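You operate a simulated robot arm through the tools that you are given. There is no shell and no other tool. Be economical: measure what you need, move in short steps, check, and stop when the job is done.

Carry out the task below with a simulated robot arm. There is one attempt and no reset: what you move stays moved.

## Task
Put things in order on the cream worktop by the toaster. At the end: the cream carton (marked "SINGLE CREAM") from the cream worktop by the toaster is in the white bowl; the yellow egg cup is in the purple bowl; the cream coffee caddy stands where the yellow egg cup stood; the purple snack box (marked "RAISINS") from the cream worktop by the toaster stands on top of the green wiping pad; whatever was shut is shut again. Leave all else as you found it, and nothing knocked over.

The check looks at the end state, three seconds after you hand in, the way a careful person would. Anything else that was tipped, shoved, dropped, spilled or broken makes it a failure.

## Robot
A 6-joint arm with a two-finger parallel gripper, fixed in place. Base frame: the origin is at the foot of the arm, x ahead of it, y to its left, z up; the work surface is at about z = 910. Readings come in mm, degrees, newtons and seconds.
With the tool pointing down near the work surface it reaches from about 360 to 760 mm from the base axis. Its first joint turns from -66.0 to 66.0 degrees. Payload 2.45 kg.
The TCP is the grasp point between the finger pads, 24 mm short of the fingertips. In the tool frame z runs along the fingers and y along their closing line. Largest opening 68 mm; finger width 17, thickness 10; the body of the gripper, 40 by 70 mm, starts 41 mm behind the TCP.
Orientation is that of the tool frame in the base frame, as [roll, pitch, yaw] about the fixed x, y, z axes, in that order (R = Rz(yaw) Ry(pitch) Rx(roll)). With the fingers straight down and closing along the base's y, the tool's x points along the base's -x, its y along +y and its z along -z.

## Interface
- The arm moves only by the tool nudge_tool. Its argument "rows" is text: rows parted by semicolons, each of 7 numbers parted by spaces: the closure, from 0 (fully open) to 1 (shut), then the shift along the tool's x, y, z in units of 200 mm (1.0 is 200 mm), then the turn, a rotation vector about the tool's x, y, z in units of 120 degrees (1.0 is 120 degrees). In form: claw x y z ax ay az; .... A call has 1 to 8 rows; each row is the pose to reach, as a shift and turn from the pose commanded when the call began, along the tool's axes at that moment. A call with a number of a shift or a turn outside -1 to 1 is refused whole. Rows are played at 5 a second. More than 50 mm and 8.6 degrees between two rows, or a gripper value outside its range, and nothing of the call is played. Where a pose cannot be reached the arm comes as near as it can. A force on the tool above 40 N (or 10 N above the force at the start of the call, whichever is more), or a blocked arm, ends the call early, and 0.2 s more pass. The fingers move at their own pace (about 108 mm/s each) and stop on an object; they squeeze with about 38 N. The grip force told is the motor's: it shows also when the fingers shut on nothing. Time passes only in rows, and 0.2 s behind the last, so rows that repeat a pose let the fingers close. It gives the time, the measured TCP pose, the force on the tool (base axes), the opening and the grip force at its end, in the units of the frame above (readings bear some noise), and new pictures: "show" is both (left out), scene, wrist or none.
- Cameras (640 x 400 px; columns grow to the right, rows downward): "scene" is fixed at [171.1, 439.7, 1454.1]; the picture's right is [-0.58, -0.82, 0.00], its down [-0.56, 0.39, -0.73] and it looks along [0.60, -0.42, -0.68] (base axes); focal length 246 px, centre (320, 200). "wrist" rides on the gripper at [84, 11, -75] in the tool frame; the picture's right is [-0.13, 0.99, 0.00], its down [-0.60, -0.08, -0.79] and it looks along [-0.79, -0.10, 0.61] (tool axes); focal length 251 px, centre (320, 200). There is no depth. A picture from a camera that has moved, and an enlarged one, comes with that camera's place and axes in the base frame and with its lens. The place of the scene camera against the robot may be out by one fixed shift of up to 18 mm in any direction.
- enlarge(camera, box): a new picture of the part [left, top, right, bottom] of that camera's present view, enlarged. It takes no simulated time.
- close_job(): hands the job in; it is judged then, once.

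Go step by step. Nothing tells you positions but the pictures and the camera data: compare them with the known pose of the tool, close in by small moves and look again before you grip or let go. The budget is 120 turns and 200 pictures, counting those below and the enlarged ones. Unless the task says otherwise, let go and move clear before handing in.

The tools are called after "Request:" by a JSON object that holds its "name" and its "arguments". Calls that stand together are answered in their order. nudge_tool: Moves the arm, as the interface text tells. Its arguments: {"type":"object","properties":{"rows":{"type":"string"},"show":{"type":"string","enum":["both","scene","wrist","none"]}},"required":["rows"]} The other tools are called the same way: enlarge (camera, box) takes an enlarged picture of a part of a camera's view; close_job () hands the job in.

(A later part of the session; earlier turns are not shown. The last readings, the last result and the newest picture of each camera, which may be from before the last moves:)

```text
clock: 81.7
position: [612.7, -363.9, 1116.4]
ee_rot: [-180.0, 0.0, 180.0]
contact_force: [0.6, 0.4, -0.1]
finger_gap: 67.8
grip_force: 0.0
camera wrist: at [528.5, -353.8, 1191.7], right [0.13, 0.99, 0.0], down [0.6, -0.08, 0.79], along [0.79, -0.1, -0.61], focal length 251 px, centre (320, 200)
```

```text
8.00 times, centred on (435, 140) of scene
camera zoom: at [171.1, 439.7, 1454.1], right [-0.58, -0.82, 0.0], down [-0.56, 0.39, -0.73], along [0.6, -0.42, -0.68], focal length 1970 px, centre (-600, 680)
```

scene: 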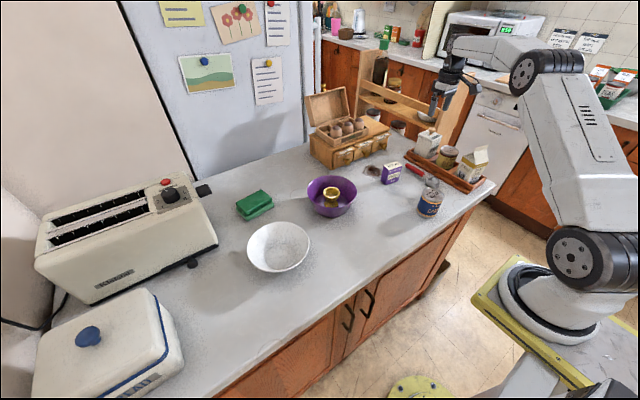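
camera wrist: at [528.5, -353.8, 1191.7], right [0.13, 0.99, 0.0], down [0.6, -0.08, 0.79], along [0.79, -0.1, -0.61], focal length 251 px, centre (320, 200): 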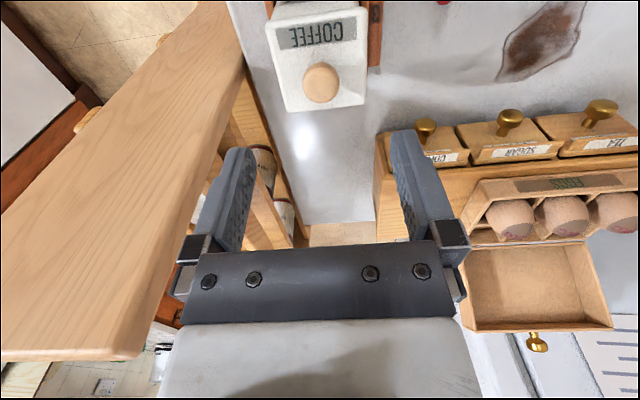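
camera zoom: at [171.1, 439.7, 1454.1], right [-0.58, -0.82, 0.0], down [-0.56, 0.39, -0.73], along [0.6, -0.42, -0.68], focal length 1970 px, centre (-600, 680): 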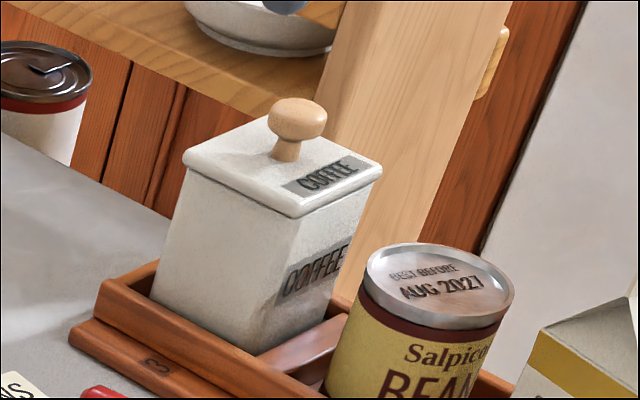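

The caddy stands closed in the egg cup's old place. Next is the carton, so I'll back up for a view of it.

Request:
{"name": "nudge_tool", "arguments": {"rows": "0 0.2 0 -0.02 0 0 0; 0 0.4 0 -0.04 0 0 0; 0 0.6 0 -0.06 0 0 0; 0 0.8 0 -0.08 0 0 0; 0 1.0 0 -0.1 0 0 0; 0 1.0 0 -0.1 0 0 0"}}

Request:
{"name": "enlarge", "arguments": {"camera": "wrist", "box": [200, 0, 440, 180]}}

Request:
{"name": "enlarge", "arguments": {"camera": "scene", "box": [440, 135, 510, 195]}}

```text
clock: 83.1
position: [414.0, -363.0, 1135.2]
ee_rot: [-179.8, -0.1, 179.9]
contact_force: [0.2, 1.2, 0.2]
finger_gap: 68.0
grip_force: 0.1
camera wrist: at [330.3, -353.0, 1210.2], right [0.13, 0.99, 0.0], down [0.6, -0.08, 0.79], along [0.79, -0.1, -0.61], focal length 251 px, centre (320, 200)
```

scene: 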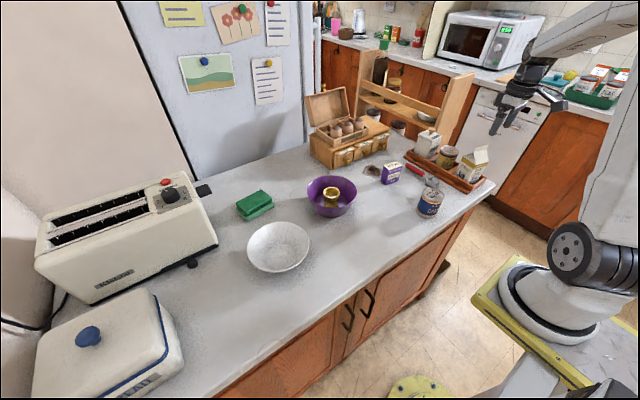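
wrist: 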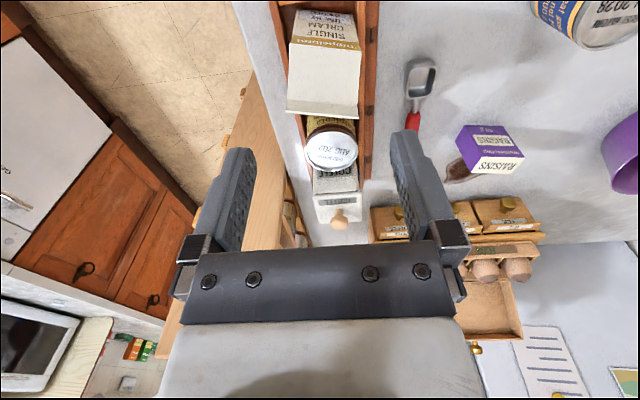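

```text
2.22 times, centred on (320, 90) of wrist
camera zoom: at [330.3, -353.0, 1210.2], right [0.13, 0.99, 0.0], down [0.6, -0.08, 0.79], along [0.79, -0.1, -0.61], focal length 559 px, centre (320, 444)
```

zoom: 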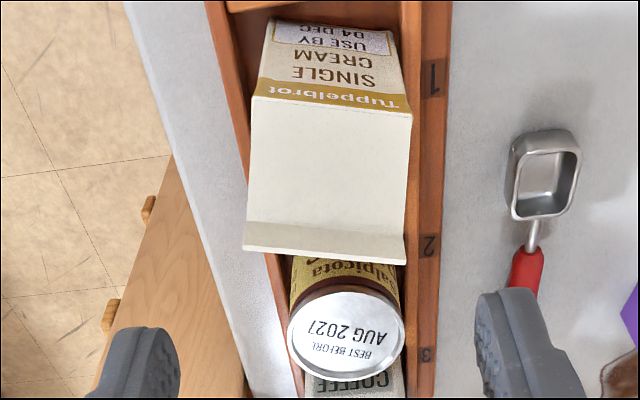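

```text
6.67 times, centred on (475, 165) of scene
camera zoom: at [171.1, 439.7, 1454.1], right [-0.58, -0.82, 0.0], down [-0.56, 0.39, -0.73], along [0.6, -0.42, -0.68], focal length 1641 px, centre (-713, 433)
```

zoom: 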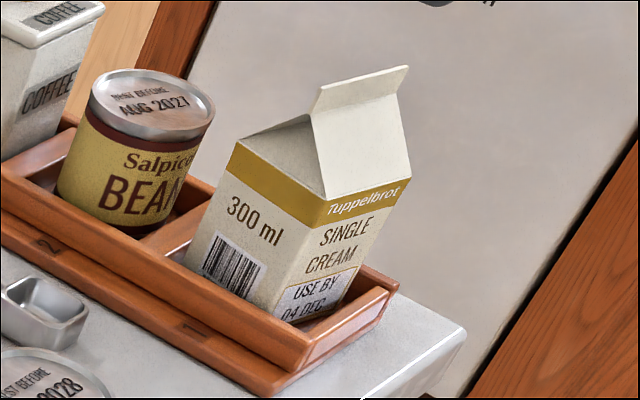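

The carton is centred near (433,−365), yawed about −15.5°, with eaves at z≈1004 and the fin top at z≈1051. I'll turn the gripper to match, hover above and look.

Request:
{"name": "nudge_tool", "arguments": {"rows": "0 -0.05 -0.005 0.05 0 0 0.065; 0 -0.095 -0.01 0.12 0 0 0.129; 0 -0.095 -0.01 0.22 0 0 0.129; 0 -0.095 -0.01 0.22 0 0 0.129"}}

Request:
{"name": "enlarge", "arguments": {"camera": "wrist", "box": [200, 0, 440, 240]}}

Request:
{"name": "enlarge", "arguments": {"camera": "scene", "box": [430, 85, 530, 195]}}

```text
clock: 84.1
position: [433.9, -365.5, 1092.4]
ee_rot: [-179.8, 0.1, 164.5]
contact_force: [0.6, -0.9, 0.6]
finger_gap: 68.1
grip_force: 0.1
camera wrist: at [356.1, -332.4, 1167.1], right [0.39, 0.92, 0.0], down [0.56, -0.23, 0.79], along [0.73, -0.31, -0.61], focal length 251 px, centre (320, 200)
```

scene: 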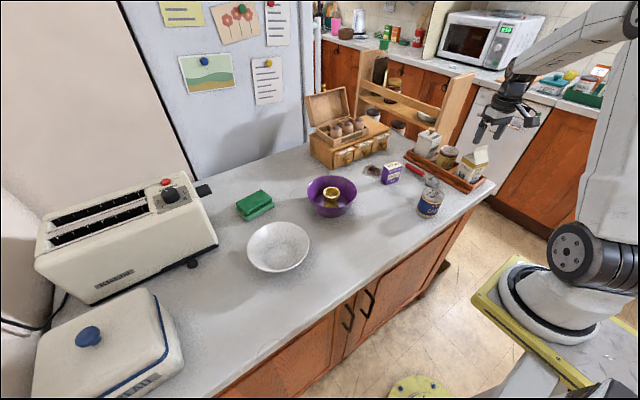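
wrist: 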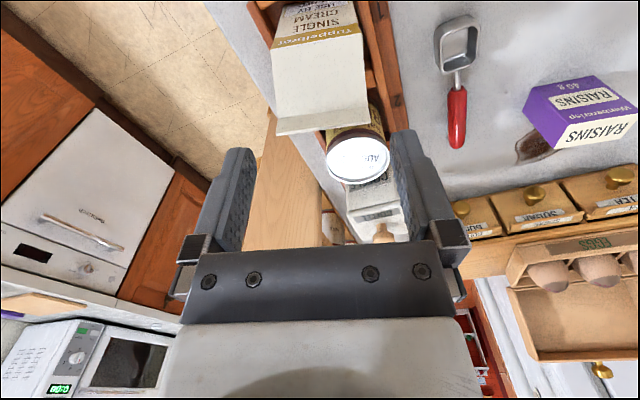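

```text
1.67 times, centred on (320, 120) of wrist
camera zoom: at [356.1, -332.4, 1167.1], right [0.39, 0.92, 0.0], down [0.56, -0.23, 0.79], along [0.73, -0.31, -0.61], focal length 419 px, centre (320, 333)
```

zoom: 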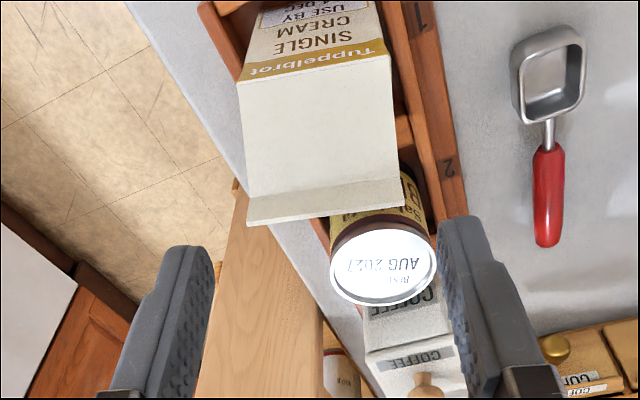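

```text
3.64 times, centred on (480, 140) of scene
camera zoom: at [171.1, 439.7, 1454.1], right [-0.58, -0.82, 0.0], down [-0.56, 0.39, -0.73], along [0.6, -0.42, -0.68], focal length 895 px, centre (-262, 418)
```

zoom: 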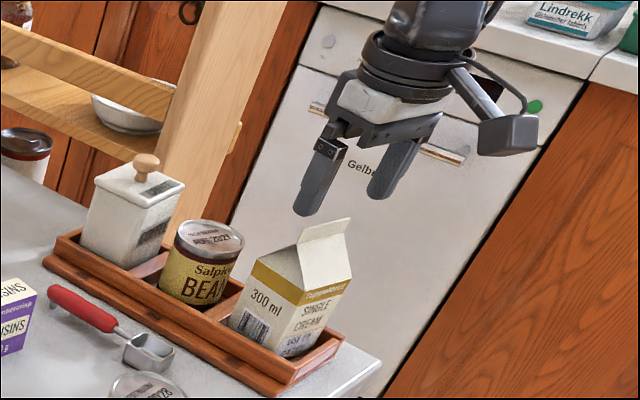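

Alignment is good; I'll trim by about 2 mm and −1.5°, then descend.

Request:
{"name": "nudge_tool", "arguments": {"rows": "0 -0.011 0.008 0.1 0 0 -0.0125; 0 -0.011 0.008 0.2 0 0 -0.0125; 0 -0.011 0.008 0.3 0 0 -0.0125; 0 -0.011 0.008 0.33 0 0 -0.0125; 0 -0.011 0.008 0.33 0 0 -0.0125"}}

Request:
{"name": "enlarge", "arguments": {"camera": "wrist", "box": [200, 60, 440, 260]}}

Request:
{"name": "enlarge", "arguments": {"camera": "scene", "box": [440, 105, 520, 195]}}

```text
clock: 85.3
position: [433.4, -364.7, 1024.8]
ee_rot: [-179.8, 0.0, 166.0]
contact_force: [0.4, 0.3, 0.1]
finger_gap: 67.8
grip_force: 0.0
camera wrist: at [354.7, -334.3, 1101.3], right [0.36, 0.93, 0.0], down [0.57, -0.22, 0.79], along [0.74, -0.29, -0.61], focal length 251 px, centre (320, 200)
```

scene: 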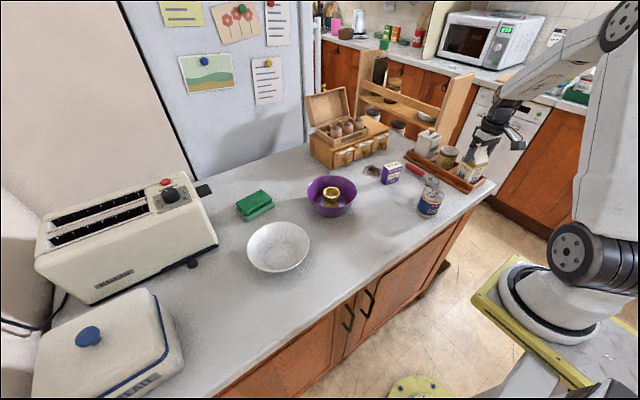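
wrist: 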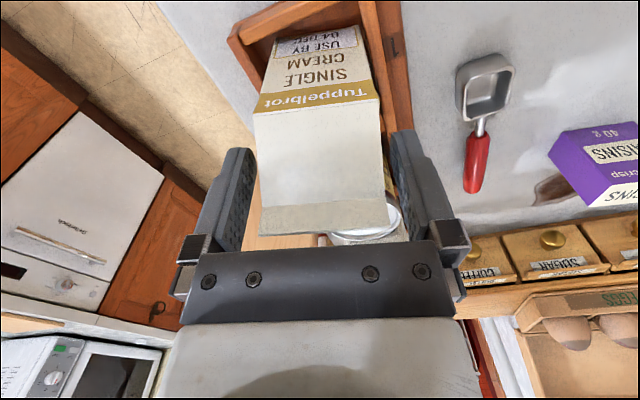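

```text
2.00 times, centred on (320, 160) of wrist
camera zoom: at [354.7, -334.3, 1101.3], right [0.36, 0.93, 0.0], down [0.57, -0.22, 0.79], along [0.74, -0.29, -0.61], focal length 503 px, centre (320, 280)
```

zoom: 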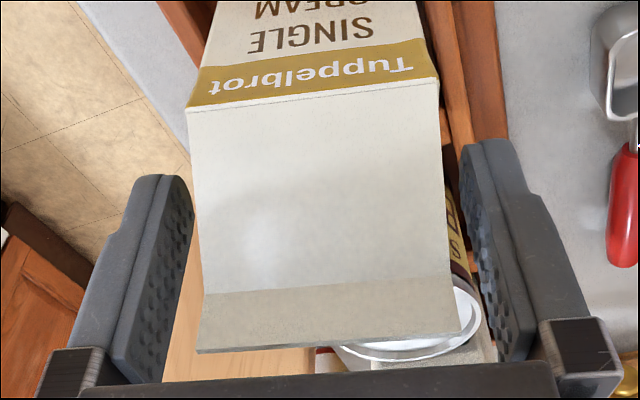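

```text
4.44 times, centred on (480, 150) of scene
camera zoom: at [171.1, 439.7, 1454.1], right [-0.58, -0.82, 0.0], down [-0.56, 0.39, -0.73], along [0.6, -0.42, -0.68], focal length 1094 px, centre (-391, 422)
```

zoom: 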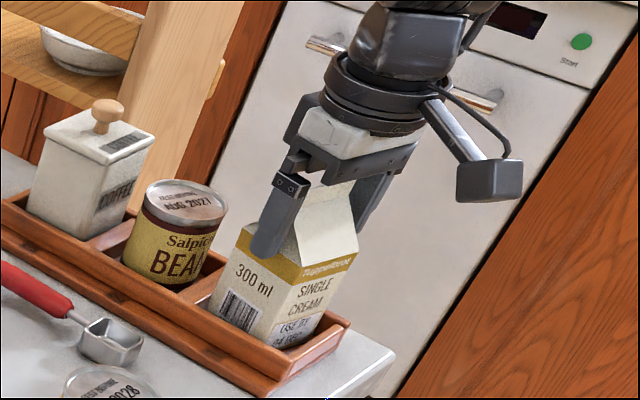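

The fin top is at z≈1050 and the eaves at ~1008. I'll descend 12 mm more for about 19 mm overlap, then close.

Request:
{"name": "nudge_tool", "arguments": {"rows": "0 0 0 0.03 0 0 0; 0 0 0 0.05 0 0 0; 0 0 0 0.062 0 0 0; 0 0 0 0.062 0 0 0; 0.3 0 0 0.062 0 0 0; 1 0 0 0.062 0 0 0; 1 0 0 0.062 0 0 0"}}

Request:
{"name": "enlarge", "arguments": {"camera": "scene", "box": [440, 105, 520, 195]}}

```text
clock: 86.9
position: [434.8, -365.8, 1014.3]
ee_rot: [-179.8, -0.1, 166.2]
contact_force: [1.0, 2.9, 2.5]
finger_gap: 55.5
grip_force: 38.1
camera wrist: at [355.5, -334.7, 1089.4], right [0.36, 0.93, 0.0], down [0.57, -0.22, 0.79], along [0.74, -0.29, -0.61], focal length 251 px, centre (320, 200)
```

scene: 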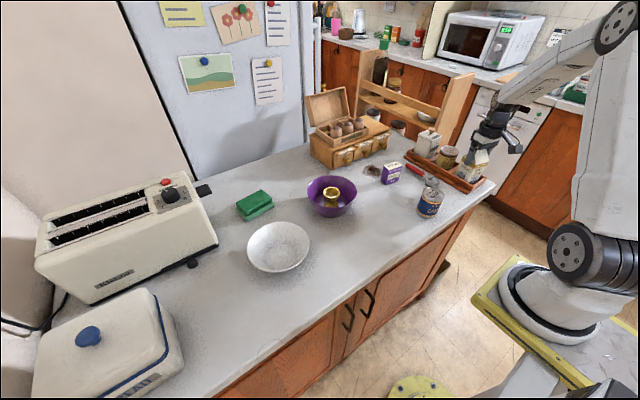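
wrist: 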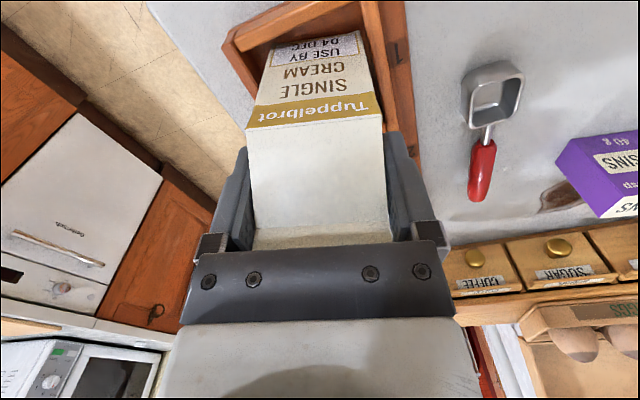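

```text
4.44 times, centred on (480, 150) of scene
camera zoom: at [171.1, 439.8, 1454.1], right [-0.58, -0.82, 0.0], down [-0.56, 0.39, -0.73], along [0.6, -0.42, -0.68], focal length 1094 px, centre (-391, 422)
```

zoom: 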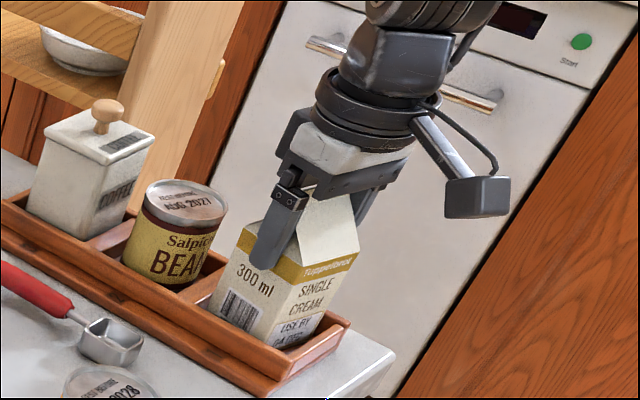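

Request:
{"name": "nudge_tool", "arguments": {"rows": "1 0 0 -0.04 0 0 0; 1 0 0 -0.12 0 0 0; 1 0 0 -0.25 0 0 0; 1 0 0 -0.42 0 0 0; 1 0 0 -0.6 0 0 0; 1 0 0 -0.6 0 0 0"}}

Request:
{"name": "enlarge", "arguments": {"camera": "scene", "box": [430, 65, 530, 195]}}

```text
clock: 88.3
position: [437.8, -362.9, 1134.1]
ee_rot: [-179.9, 0.0, 166.0]
contact_force: [-1.0, 1.0, -2.9]
finger_gap: 55.6
grip_force: 37.5
camera wrist: at [358.9, -332.4, 1210.0], right [0.36, 0.93, 0.0], down [0.57, -0.22, 0.79], along [0.74, -0.29, -0.61], focal length 251 px, centre (320, 200)
```

scene: 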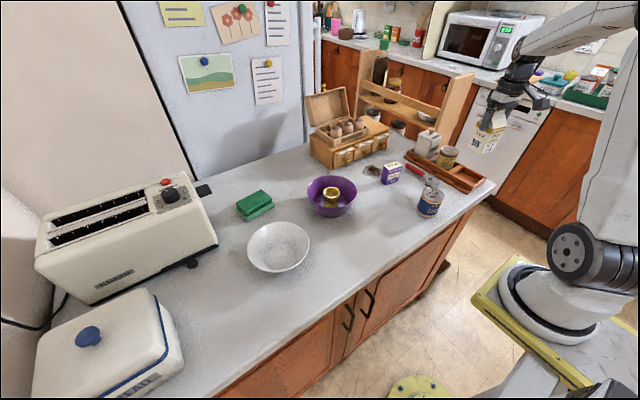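
wrist: 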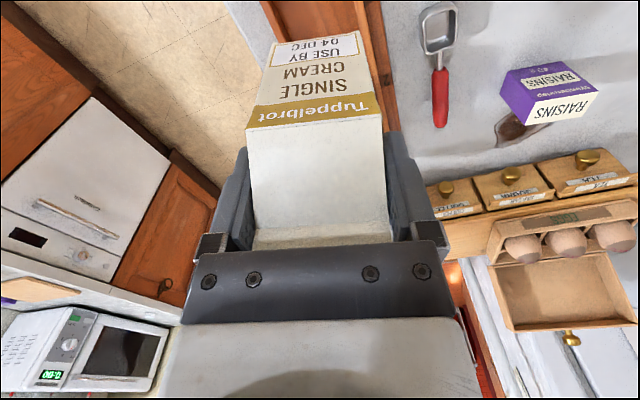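

```text
3.08 times, centred on (480, 130) of scene
camera zoom: at [171.2, 439.7, 1454.1], right [-0.58, -0.82, 0.0], down [-0.56, 0.39, -0.73], along [0.6, -0.42, -0.68], focal length 758 px, centre (-172, 415)
```

zoom: 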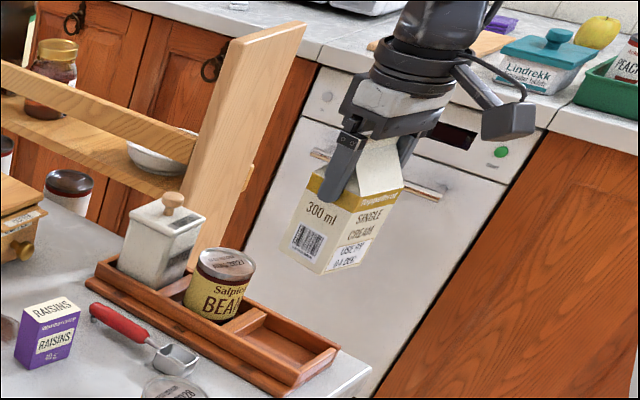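

Held upright. I'll turn back to square and carry it toward the white bowl.

Request:
{"name": "nudge_tool", "arguments": {"rows": "1 0 0 -0.02 0 0 -0.06; 1 0 0 -0.04 0 0 -0.117; 1 0 0 -0.04 0 0 -0.117", "show": "none"}}

Request:
{"name": "nudge_tool", "arguments": {"rows": "1 -0.03 0.2 0 0 0 0; 1 -0.06 0.4 0 0 0 0; 1 -0.09 0.6 0 0 0 0; 1 -0.12 0.8 0 0 0 0; 1 -0.15 1.0 0 0 0 0", "show": "none"}}

Request:
{"name": "nudge_tool", "arguments": {"rows": "1 -0.02 0.2 0 0 0 0; 1 -0.04 0.4 0 0 0 0; 1 -0.06 0.6 0 0 0 0; 1 -0.08 0.8 0 0 0 0; 1 -0.1 1.0 0 0 0 0", "show": "none"}}

Request:
{"name": "nudge_tool", "arguments": {"rows": "1 0 0.2 0 0 0 0; 1 0 0.4 0 0 0 0; 1 0 0.6 0 0 0 0; 1 0 0.8 0 0 0 0; 1 0 0.9 0 0 0 0; 1 0 0.9 0 0 0 0"}}

```text
clock: 89.1
position: [438.5, -364.2, 1141.9]
ee_rot: [-179.9, 0.0, -179.8]
contact_force: [0.7, 0.0, -3.3]
finger_gap: 55.2
grip_force: 38.0
```

```text
clock: 90.3
position: [463.7, -163.8, 1141.2]
ee_rot: [-179.7, 0.0, -179.8]
contact_force: [0.1, -0.2, -2.9]
finger_gap: 55.4
grip_force: 37.8
```

```text
clock: 91.5
position: [484.8, 37.1, 1143.0]
ee_rot: [-179.9, 0.0, -179.9]
contact_force: [-0.4, 1.0, -2.9]
finger_gap: 55.5
grip_force: 38.1
```

```text
clock: 92.9
position: [485.7, 215.5, 1141.0]
ee_rot: [-179.8, 0.0, -179.9]
contact_force: [-0.3, -0.1, -2.7]
finger_gap: 55.5
grip_force: 38.1
camera wrist: at [400.8, 226.3, 1216.4], right [0.13, 0.99, 0.0], down [0.6, -0.08, 0.79], along [0.79, -0.1, -0.61], focal length 251 px, centre (320, 200)
```

scene: 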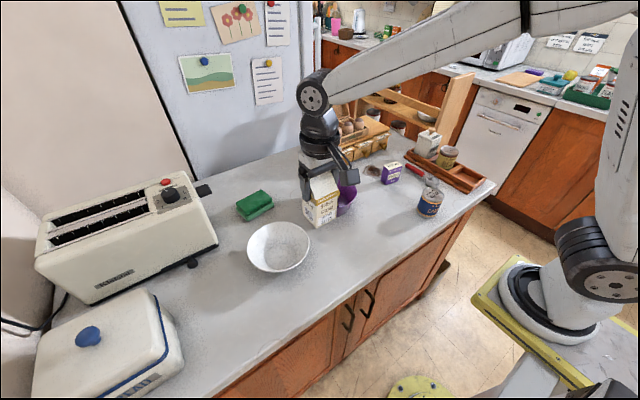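
wrist: 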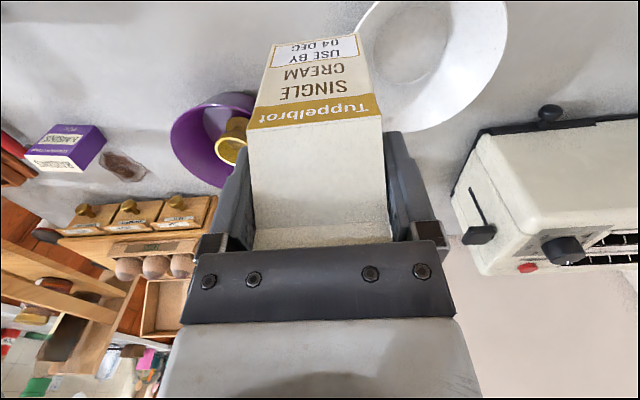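

The white bowl's base centre is about (524,311) with an 82 mm flat disc. I'll move above it.

Request:
{"name": "nudge_tool", "arguments": {"rows": "1 -0.06 0.15 0 0 0 0; 1 -0.12 0.32 0 0 0 0; 1 -0.191 0.477 0 0 0 0; 1 -0.191 0.477 0.12 0 0 0; 1 -0.191 0.477 0.24 0 0 0; 1 -0.191 0.477 0.24 0 0 0"}}

Request:
{"name": "enlarge", "arguments": {"camera": "scene", "box": [220, 160, 340, 290]}}

Request:
{"name": "enlarge", "arguments": {"camera": "wrist", "box": [180, 0, 480, 180]}}

```text
clock: 94.3
position: [521.7, 311.1, 1090.1]
ee_rot: [-179.8, -0.1, -179.8]
contact_force: [0.2, 0.8, -3.3]
finger_gap: 55.4
grip_force: 38.6
camera wrist: at [437.5, 321.8, 1165.6], right [0.13, 0.99, 0.0], down [0.6, -0.08, 0.79], along [0.79, -0.1, -0.61], focal length 251 px, centre (320, 200)
```

scene: 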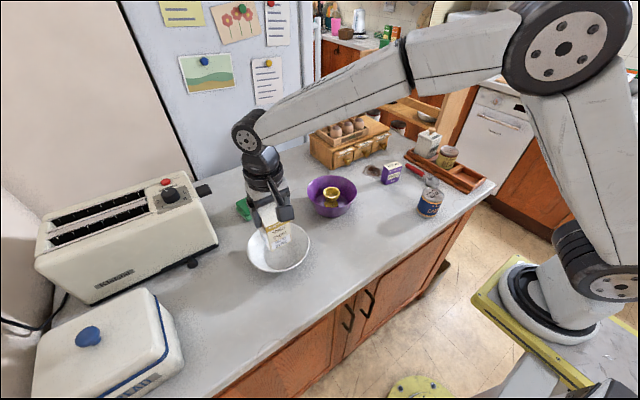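
wrist: 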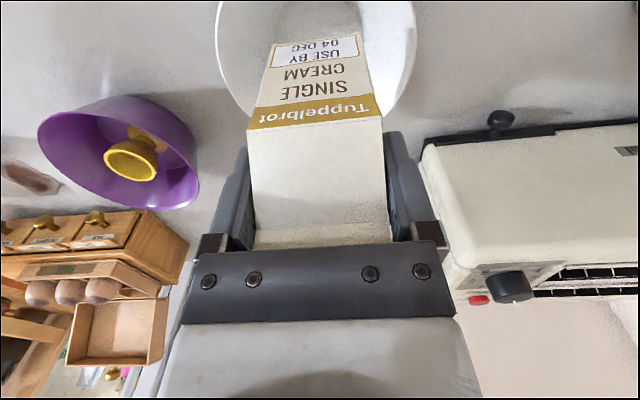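

```text
3.08 times, centred on (280, 225) of scene
camera zoom: at [171.2, 439.7, 1454.1], right [-0.58, -0.82, 0.0], down [-0.56, 0.39, -0.73], along [0.6, -0.42, -0.68], focal length 758 px, centre (443, 123)
```

zoom: 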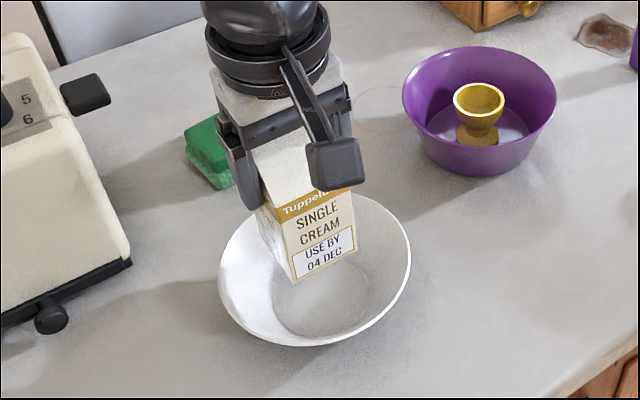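

```text
2.13 times, centred on (330, 90) of wrist
camera zoom: at [437.5, 321.8, 1165.6], right [0.13, 0.99, 0.0], down [0.6, -0.08, 0.79], along [0.79, -0.1, -0.61], focal length 536 px, centre (299, 435)
```

zoom: 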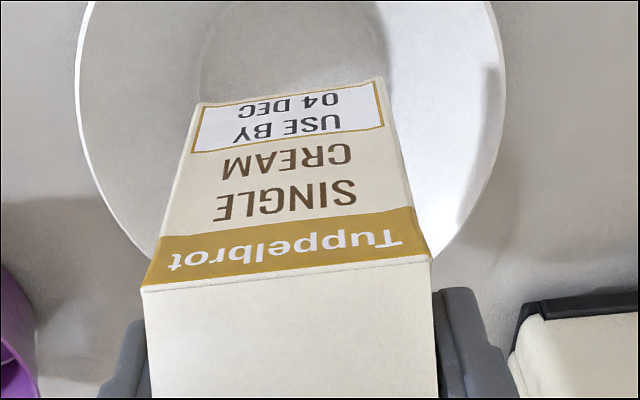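

Request:
{"name": "nudge_tool", "arguments": {"rows": "1 -0.006 0.005 0.1 0 0 0; 1 -0.006 0.005 0.2 0 0 0; 1 -0.006 0.005 0.3 0 0 0; 1 -0.006 0.005 0.34 0 0 0; 1 -0.006 0.005 0.34 0 0 0"}}

Request:
{"name": "enlarge", "arguments": {"camera": "scene", "box": [230, 190, 330, 290]}}

Request:
{"name": "enlarge", "arguments": {"camera": "wrist", "box": [180, 0, 480, 180]}}

```text
clock: 95.5
position: [522.5, 312.1, 1025.4]
ee_rot: [-179.8, 0.0, -179.9]
contact_force: [-0.5, 0.2, -2.8]
finger_gap: 55.7
grip_force: 38.4
camera wrist: at [438.6, 321.9, 1099.8], right [0.13, 0.99, 0.0], down [0.6, -0.08, 0.79], along [0.79, -0.1, -0.61], focal length 251 px, centre (320, 200)
```

scene: 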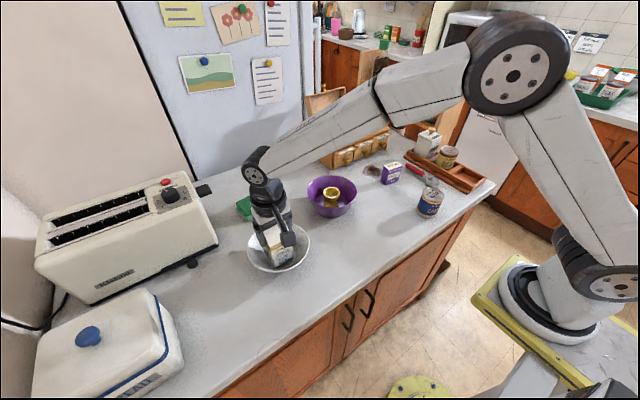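
wrist: 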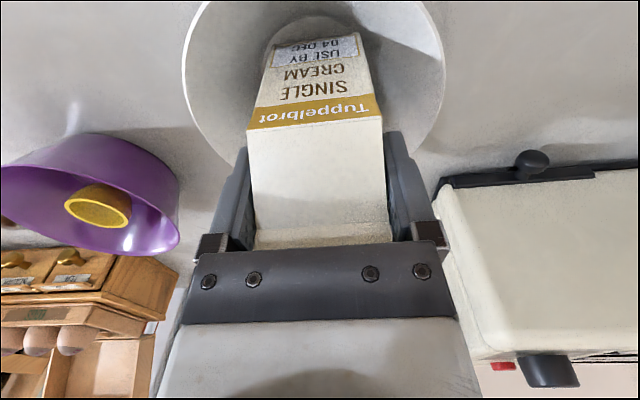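

```text
4.00 times, centred on (280, 240) of scene
camera zoom: at [171.2, 439.7, 1454.1], right [-0.58, -0.82, 0.0], down [-0.56, 0.39, -0.73], along [0.6, -0.42, -0.68], focal length 985 px, centre (480, 40)
```

zoom: 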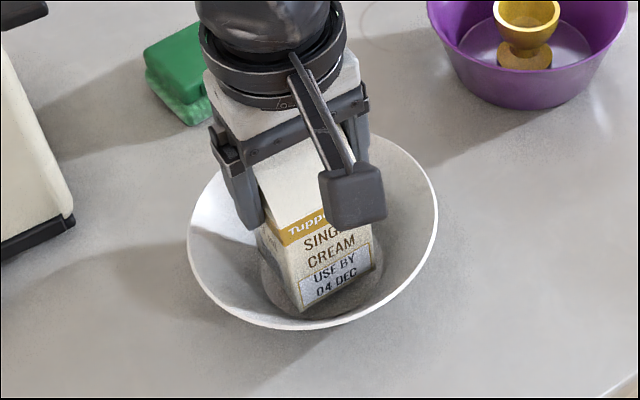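

```text
2.13 times, centred on (330, 90) of wrist
camera zoom: at [438.6, 321.9, 1099.8], right [0.13, 0.99, 0.0], down [0.6, -0.08, 0.79], along [0.79, -0.1, -0.61], focal length 536 px, centre (299, 435)
```

zoom: 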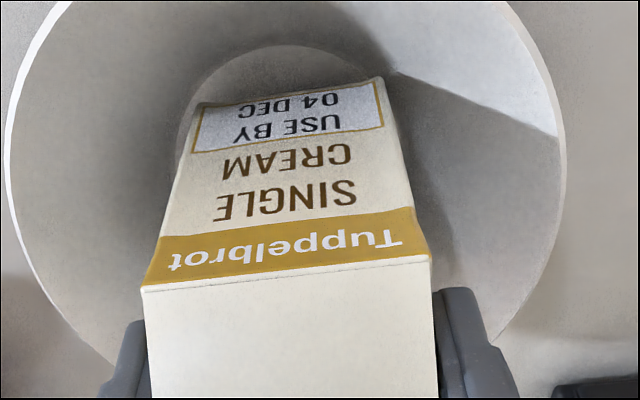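

The carton should sit about 6 mm further in +x to be centred on the disc. I'll shift and lower in small steps.

Request:
{"name": "nudge_tool", "arguments": {"rows": "1 -0.03 0 0 0 0 0; 1 -0.03 0 0.02 0 0 0; 1 -0.03 0 0.04 0 0 0; 1 -0.03 0 0.055 0 0 0; 1 -0.03 0 0.055 0 0 0", "show": "none"}}

Request:
{"name": "nudge_tool", "arguments": {"rows": "1 0 0 0.01 0 0 0; 1 0 0 0.015 0 0 0; 1 0 0 0.015 0 0 0"}}

Request:
{"name": "enlarge", "arguments": {"camera": "wrist", "box": [180, 0, 480, 180]}}

Request:
{"name": "enlarge", "arguments": {"camera": "scene", "box": [230, 190, 330, 290]}}

```text
clock: 96.7
position: [529.2, 312.1, 1014.9]
ee_rot: [-179.8, 0.0, -179.8]
contact_force: [-4.7, -5.2, 10.9]
finger_gap: 55.4
grip_force: 37.9
```

```text
clock: 97.5
position: [530.5, 311.2, 1014.0]
ee_rot: [-179.9, 0.2, -179.9]
contact_force: [-10.9, -6.3, 34.9]
finger_gap: 55.8
grip_force: 38.2
camera wrist: at [445.7, 322.5, 1089.1], right [0.13, 0.99, 0.0], down [0.6, -0.08, 0.8], along [0.79, -0.1, -0.61], focal length 251 px, centre (320, 200)
```

scene: 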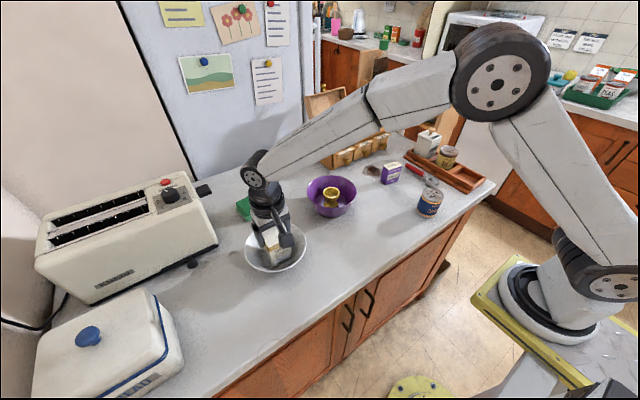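
wrist: 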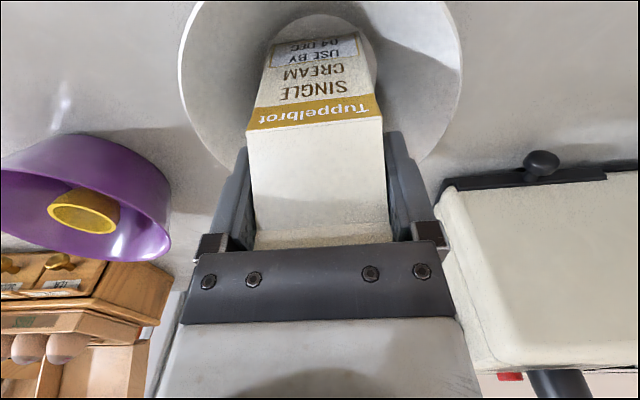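

```text
2.13 times, centred on (330, 90) of wrist
camera zoom: at [445.7, 322.5, 1089.1], right [0.13, 0.99, 0.0], down [0.6, -0.08, 0.8], along [0.79, -0.1, -0.61], focal length 536 px, centre (299, 435)
```

zoom: 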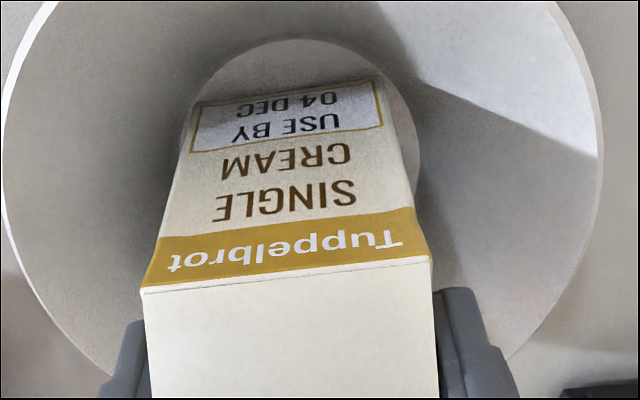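

```text
4.00 times, centred on (280, 240) of scene
camera zoom: at [170.2, 439.1, 1454.4], right [-0.58, -0.82, 0.0], down [-0.56, 0.39, -0.73], along [0.6, -0.42, -0.68], focal length 985 px, centre (480, 40)
```

zoom: 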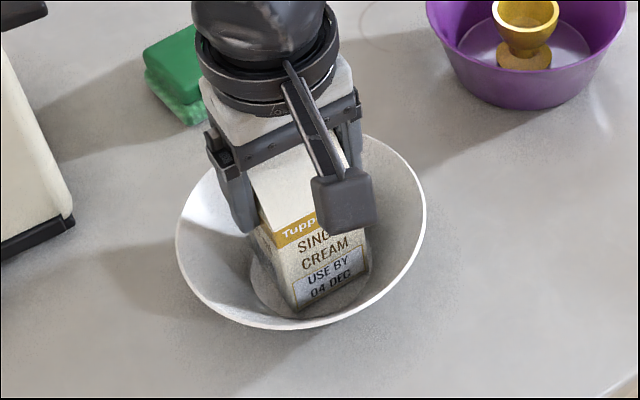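

Contact; the bowl was nudged a few mm because the carton's corners nearly fill the disc. I'll relieve the side force by easing slightly back in −x/−y and check the balance.

Request:
{"name": "nudge_tool", "arguments": {"rows": "1 0.008 -0.004 -0.012 0 0 0; 1 0.012 -0.006 -0.012 0 0 0; 1 0.012 -0.006 -0.012 0 0 0", "show": "none"}}

Request:
{"name": "nudge_tool", "arguments": {"rows": "1 0 0 0.007 0 0 0; 1 0 0 0.014 0 0 0; 1 0 0 0.014 0 0 0", "show": "wrist"}}

Request:
{"name": "enlarge", "arguments": {"camera": "wrist", "box": [180, 0, 480, 180]}}

Request:
{"name": "enlarge", "arguments": {"camera": "scene", "box": [230, 190, 330, 290]}}

```text
clock: 98.3
position: [527.4, 310.6, 1013.5]
ee_rot: [-179.8, 0.2, -179.9]
contact_force: [7.3, 1.7, 15.6]
finger_gap: 55.5
grip_force: 38.1
```

```text
clock: 99.1
position: [528.3, 311.7, 1015.0]
ee_rot: [179.8, 0.1, -179.9]
contact_force: [-4.1, 0.2, 36.3]
finger_gap: 55.4
grip_force: 38.3
camera wrist: at [443.3, 321.3, 1088.9], right [0.13, 0.99, 0.0], down [0.6, -0.08, 0.8], along [0.79, -0.1, -0.61], focal length 251 px, centre (320, 200)
```

wrist: 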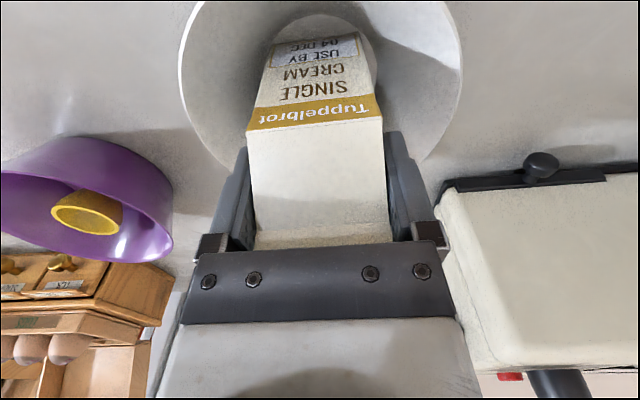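

```text
2.13 times, centred on (330, 90) of wrist
camera zoom: at [443.3, 321.3, 1088.9], right [0.13, 0.99, 0.0], down [0.6, -0.08, 0.8], along [0.79, -0.1, -0.61], focal length 536 px, centre (299, 435)
```

zoom: 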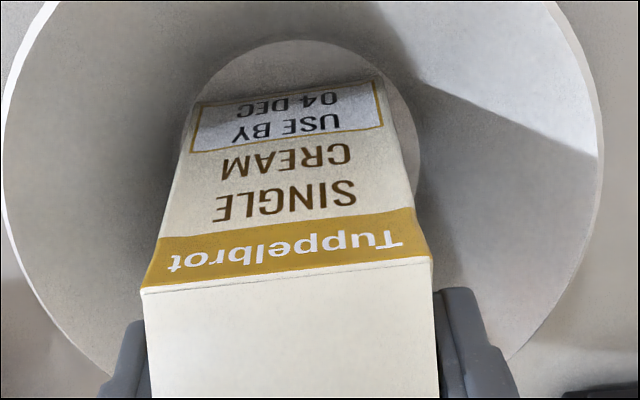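

```text
4.00 times, centred on (280, 240) of scene
camera zoom: at [170.4, 439.3, 1454.3], right [-0.58, -0.82, 0.0], down [-0.56, 0.39, -0.73], along [0.6, -0.42, -0.68], focal length 985 px, centre (480, 40)
```

zoom: 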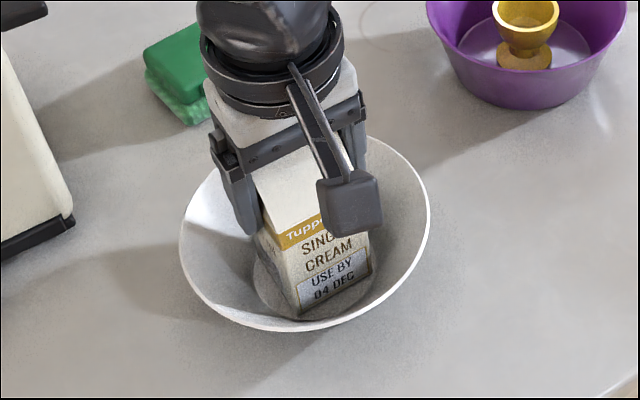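

The carton stands on the bowl floor with bottom z≈920. I'll ease pressure, open and rise.

Request:
{"name": "nudge_tool", "arguments": {"rows": "1 0 0 -0.014 0 0 0; 1 0 0 -0.014 0 0 0; 0.15 0 0 -0.014 0 0 0; 0.05 0 0 -0.014 0 0 0; 0.05 0 0 -0.014 0 0 0", "show": "none"}}

Request:
{"name": "nudge_tool", "arguments": {"rows": "0 0 0 -0.1 0 0 0; 0 0 0 -0.3 0 0 0; 0 0 0 -0.5 0 0 0; 0 0 0 -0.65 0 0 0; 0 0 0 -0.65 0 0 0"}}

Request:
{"name": "enlarge", "arguments": {"camera": "scene", "box": [230, 170, 340, 290]}}

```text
clock: 100.3
position: [526.9, 310.3, 1013.8]
ee_rot: [-179.8, -0.1, -179.9]
contact_force: [-0.2, -0.6, -0.2]
finger_gap: 64.5
grip_force: 0.0
```

```text
clock: 101.5
position: [528.8, 311.6, 1140.9]
ee_rot: [-179.8, -0.1, -179.9]
contact_force: [1.0, -0.1, -0.5]
finger_gap: 68.1
grip_force: 0.0
camera wrist: at [444.9, 322.3, 1216.4], right [0.13, 0.99, 0.0], down [0.6, -0.08, 0.79], along [0.79, -0.1, -0.61], focal length 251 px, centre (320, 200)
```

scene: 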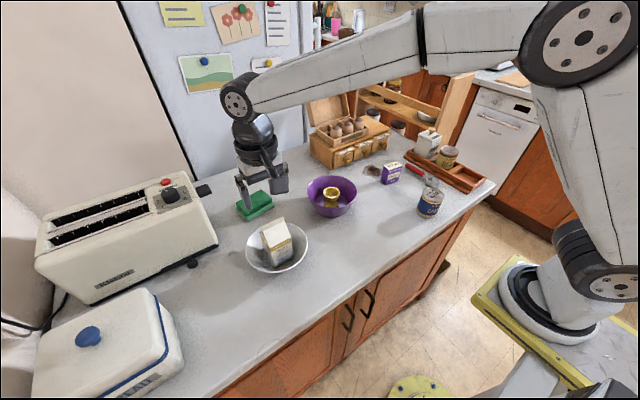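
wrist: 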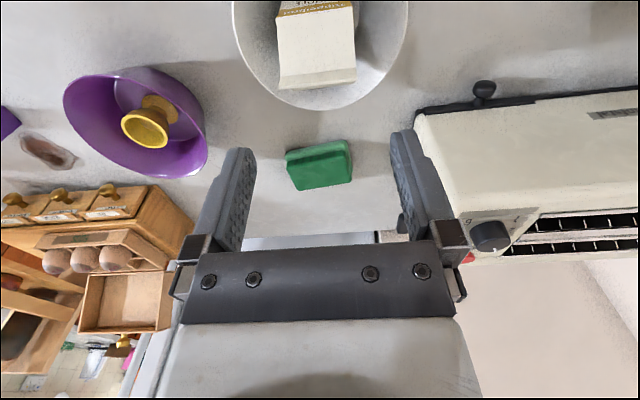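

```text
3.33 times, centred on (285, 230) of scene
camera zoom: at [171.1, 439.7, 1454.1], right [-0.58, -0.82, 0.0], down [-0.56, 0.39, -0.73], along [0.6, -0.42, -0.68], focal length 821 px, centre (437, 100)
```

zoom: 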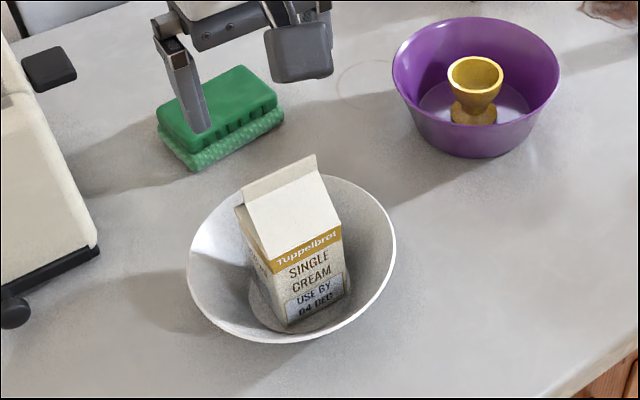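

The carton stands upright in the white bowl. While here, I'll look at the green pad closely for the last placement.

Request:
{"name": "enlarge", "arguments": {"camera": "wrist", "box": [260, 120, 400, 210]}}

Request:
{"name": "enlarge", "arguments": {"camera": "scene", "box": [225, 170, 285, 230]}}

```text
4.44 times, centred on (330, 165) of wrist
camera zoom: at [444.9, 322.3, 1216.4], right [0.13, 0.99, 0.0], down [0.6, -0.08, 0.79], along [0.79, -0.1, -0.61], focal length 1118 px, centre (276, 356)
```

zoom: 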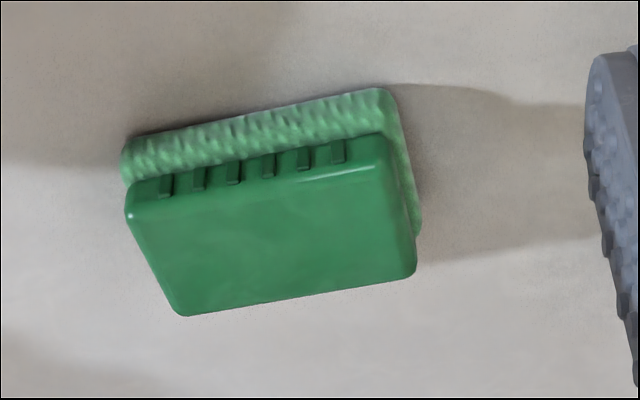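

```text
6.67 times, centred on (255, 200) of scene
camera zoom: at [171.1, 439.7, 1454.1], right [-0.58, -0.82, 0.0], down [-0.56, 0.39, -0.73], along [0.6, -0.42, -0.68], focal length 1641 px, centre (753, 200)
```

zoom: 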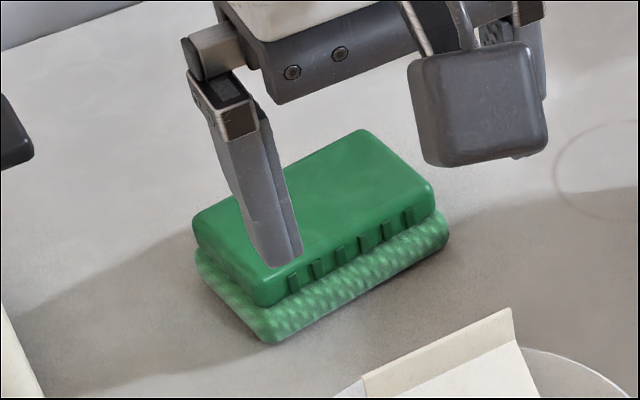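

The pad's top is roughly at z≈935–940, centred near (735,286), which is at the edge of reach. I'll test the empty-handed reach above it before fetching the raisins box.

Request:
{"name": "nudge_tool", "arguments": {"rows": "0 -0.2 -0.02 0 0 0 0; 0 -0.4 -0.05 0 0 0 0; 0 -0.6 -0.08 0.1 0 0 0; 0 -0.8 -0.12 0.25 0 0 0; 0 -0.95 -0.14 0.4 0 0 0; 0 -0.95 -0.14 0.5 0 0 0; 0 -0.95 -0.14 0.5 0 0 0"}}

Request:
{"name": "enlarge", "arguments": {"camera": "scene", "box": [205, 130, 305, 230]}}

```text
refused: row 4 steps farther than a row can; nothing moved
```

```text
4.00 times, centred on (255, 180) of scene
camera zoom: at [171.1, 439.7, 1454.1], right [-0.58, -0.82, 0.0], down [-0.56, 0.39, -0.73], along [0.6, -0.42, -0.68], focal length 985 px, centre (580, 280)
```

zoom: 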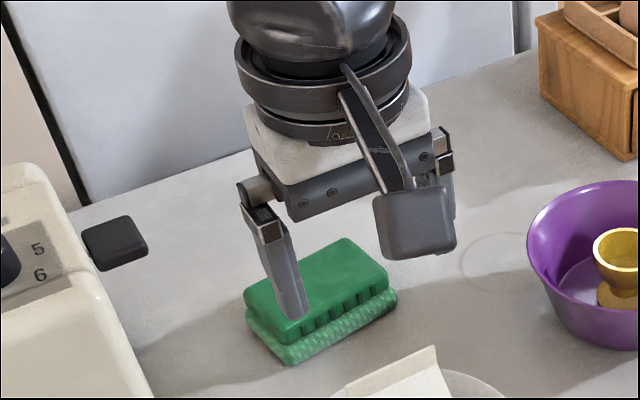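

Request:
{"name": "nudge_tool", "arguments": {"rows": "0 -0.2 -0.02 0 0 0 0; 0 -0.4 -0.05 0 0 0 0; 0 -0.6 -0.08 0.1 0 0 0; 0 -0.75 -0.1 0.25 0 0 0; 0 -0.88 -0.12 0.4 0 0 0; 0 -0.95 -0.14 0.5 0 0 0; 0 -0.95 -0.14 0.5 0 0 0"}}

Request:
{"name": "enlarge", "arguments": {"camera": "scene", "box": [205, 130, 305, 230]}}

```text
clock: 103.1
position: [709.1, 275.6, 1040.6]
ee_rot: [-179.8, 0.0, -179.9]
contact_force: [0.0, 0.0, -0.1]
finger_gap: 68.0
grip_force: 0.1
out of reach, approached as far as the arm can: row 6, 7
camera wrist: at [624.9, 286.0, 1115.9], right [0.13, 0.99, 0.0], down [0.6, -0.08, 0.79], along [0.79, -0.1, -0.61], focal length 251 px, centre (320, 200)
```

scene: 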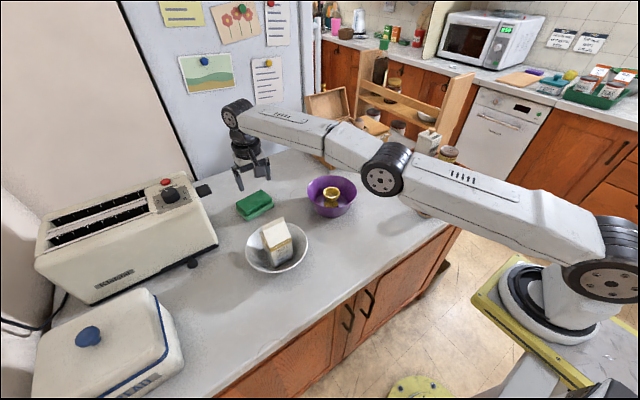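
wrist: 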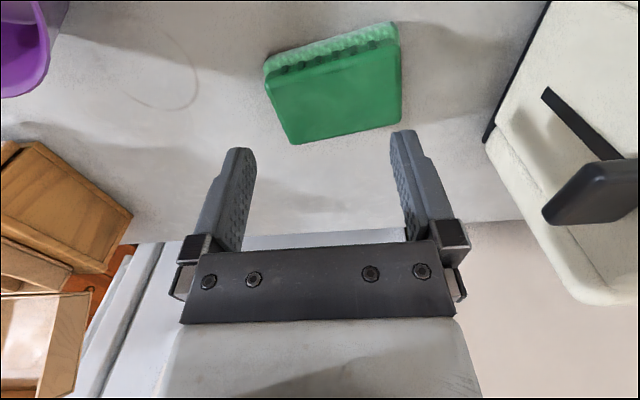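

```text
4.00 times, centred on (255, 180) of scene
camera zoom: at [171.2, 439.7, 1454.1], right [-0.58, -0.82, 0.0], down [-0.56, 0.39, -0.73], along [0.6, -0.42, -0.68], focal length 985 px, centre (580, 280)
```

zoom: 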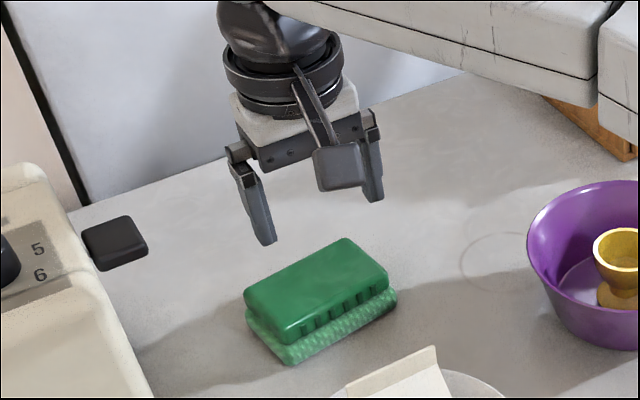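

Vertical reach ends near radius 760, while the pad's top spans about x 705–763 (centre (729,288)). I'll pick the raisins box with the tool tilted ~15° outward to gain reach. Now heading to the box.

Request:
{"name": "nudge_tool", "arguments": {"rows": "0 0.1 -0.1 -0.1 0 0 0; 0 0.25 -0.25 -0.2 0 0 0; 0 0.4 -0.4 -0.25 0 0 0; 0 0.55 -0.55 -0.3 0 0 0; 0 0.7 -0.7 -0.35 0 0 0; 0 0.8 -0.88 -0.35 0 0 0; 0 0.85 -1 -0.35 0 0 0", "show": "none"}}

Request:
{"name": "nudge_tool", "arguments": {"rows": "0 0 -0.2 0 0 0 0; 0 0 -0.4 0 0 0 0; 0 0 -0.6 0 0 0 0; 0 0 -0.8 0 0 0 0; 0 0 -1 0 0 0 0; 0 0 -1 0 0 0 0"}}

Request:
{"name": "enlarge", "arguments": {"camera": "wrist", "box": [120, 0, 360, 160]}}

```text
clock: 104.7
position: [541.0, 78.0, 1113.4]
ee_rot: [-179.8, 0.0, -179.9]
contact_force: [-0.7, 0.0, 0.6]
finger_gap: 67.9
grip_force: 0.0
```

```text
clock: 106.1
position: [540.6, -120.2, 1113.1]
ee_rot: [-179.8, 0.1, -179.9]
contact_force: [0.3, -0.4, -0.8]
finger_gap: 67.7
grip_force: 0.1
camera wrist: at [456.9, -110.2, 1188.3], right [0.13, 0.99, 0.0], down [0.6, -0.08, 0.79], along [0.79, -0.1, -0.61], focal length 251 px, centre (320, 200)
```

scene: 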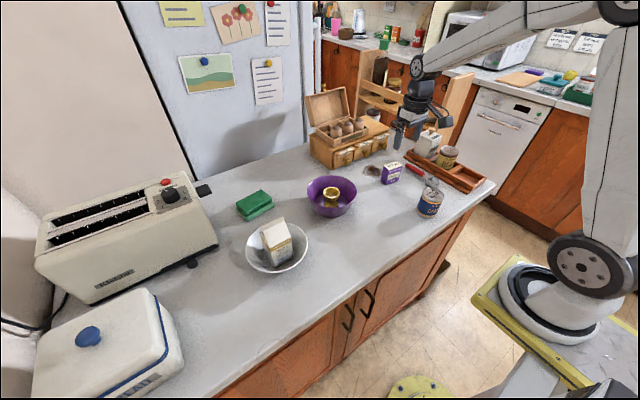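
wrist: 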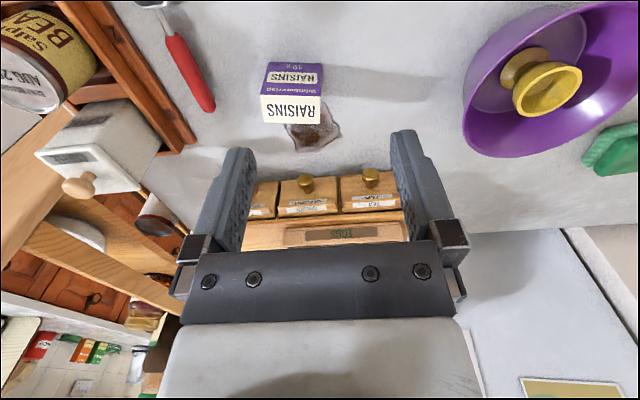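

```text
2.50 times, centred on (240, 80) of wrist
camera zoom: at [456.9, -110.2, 1188.3], right [0.13, 0.99, 0.0], down [0.6, -0.08, 0.79], along [0.79, -0.1, -0.61], focal length 629 px, centre (520, 500)
```

zoom: 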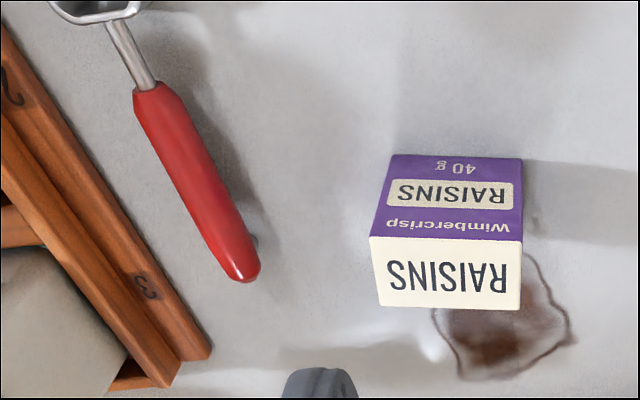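

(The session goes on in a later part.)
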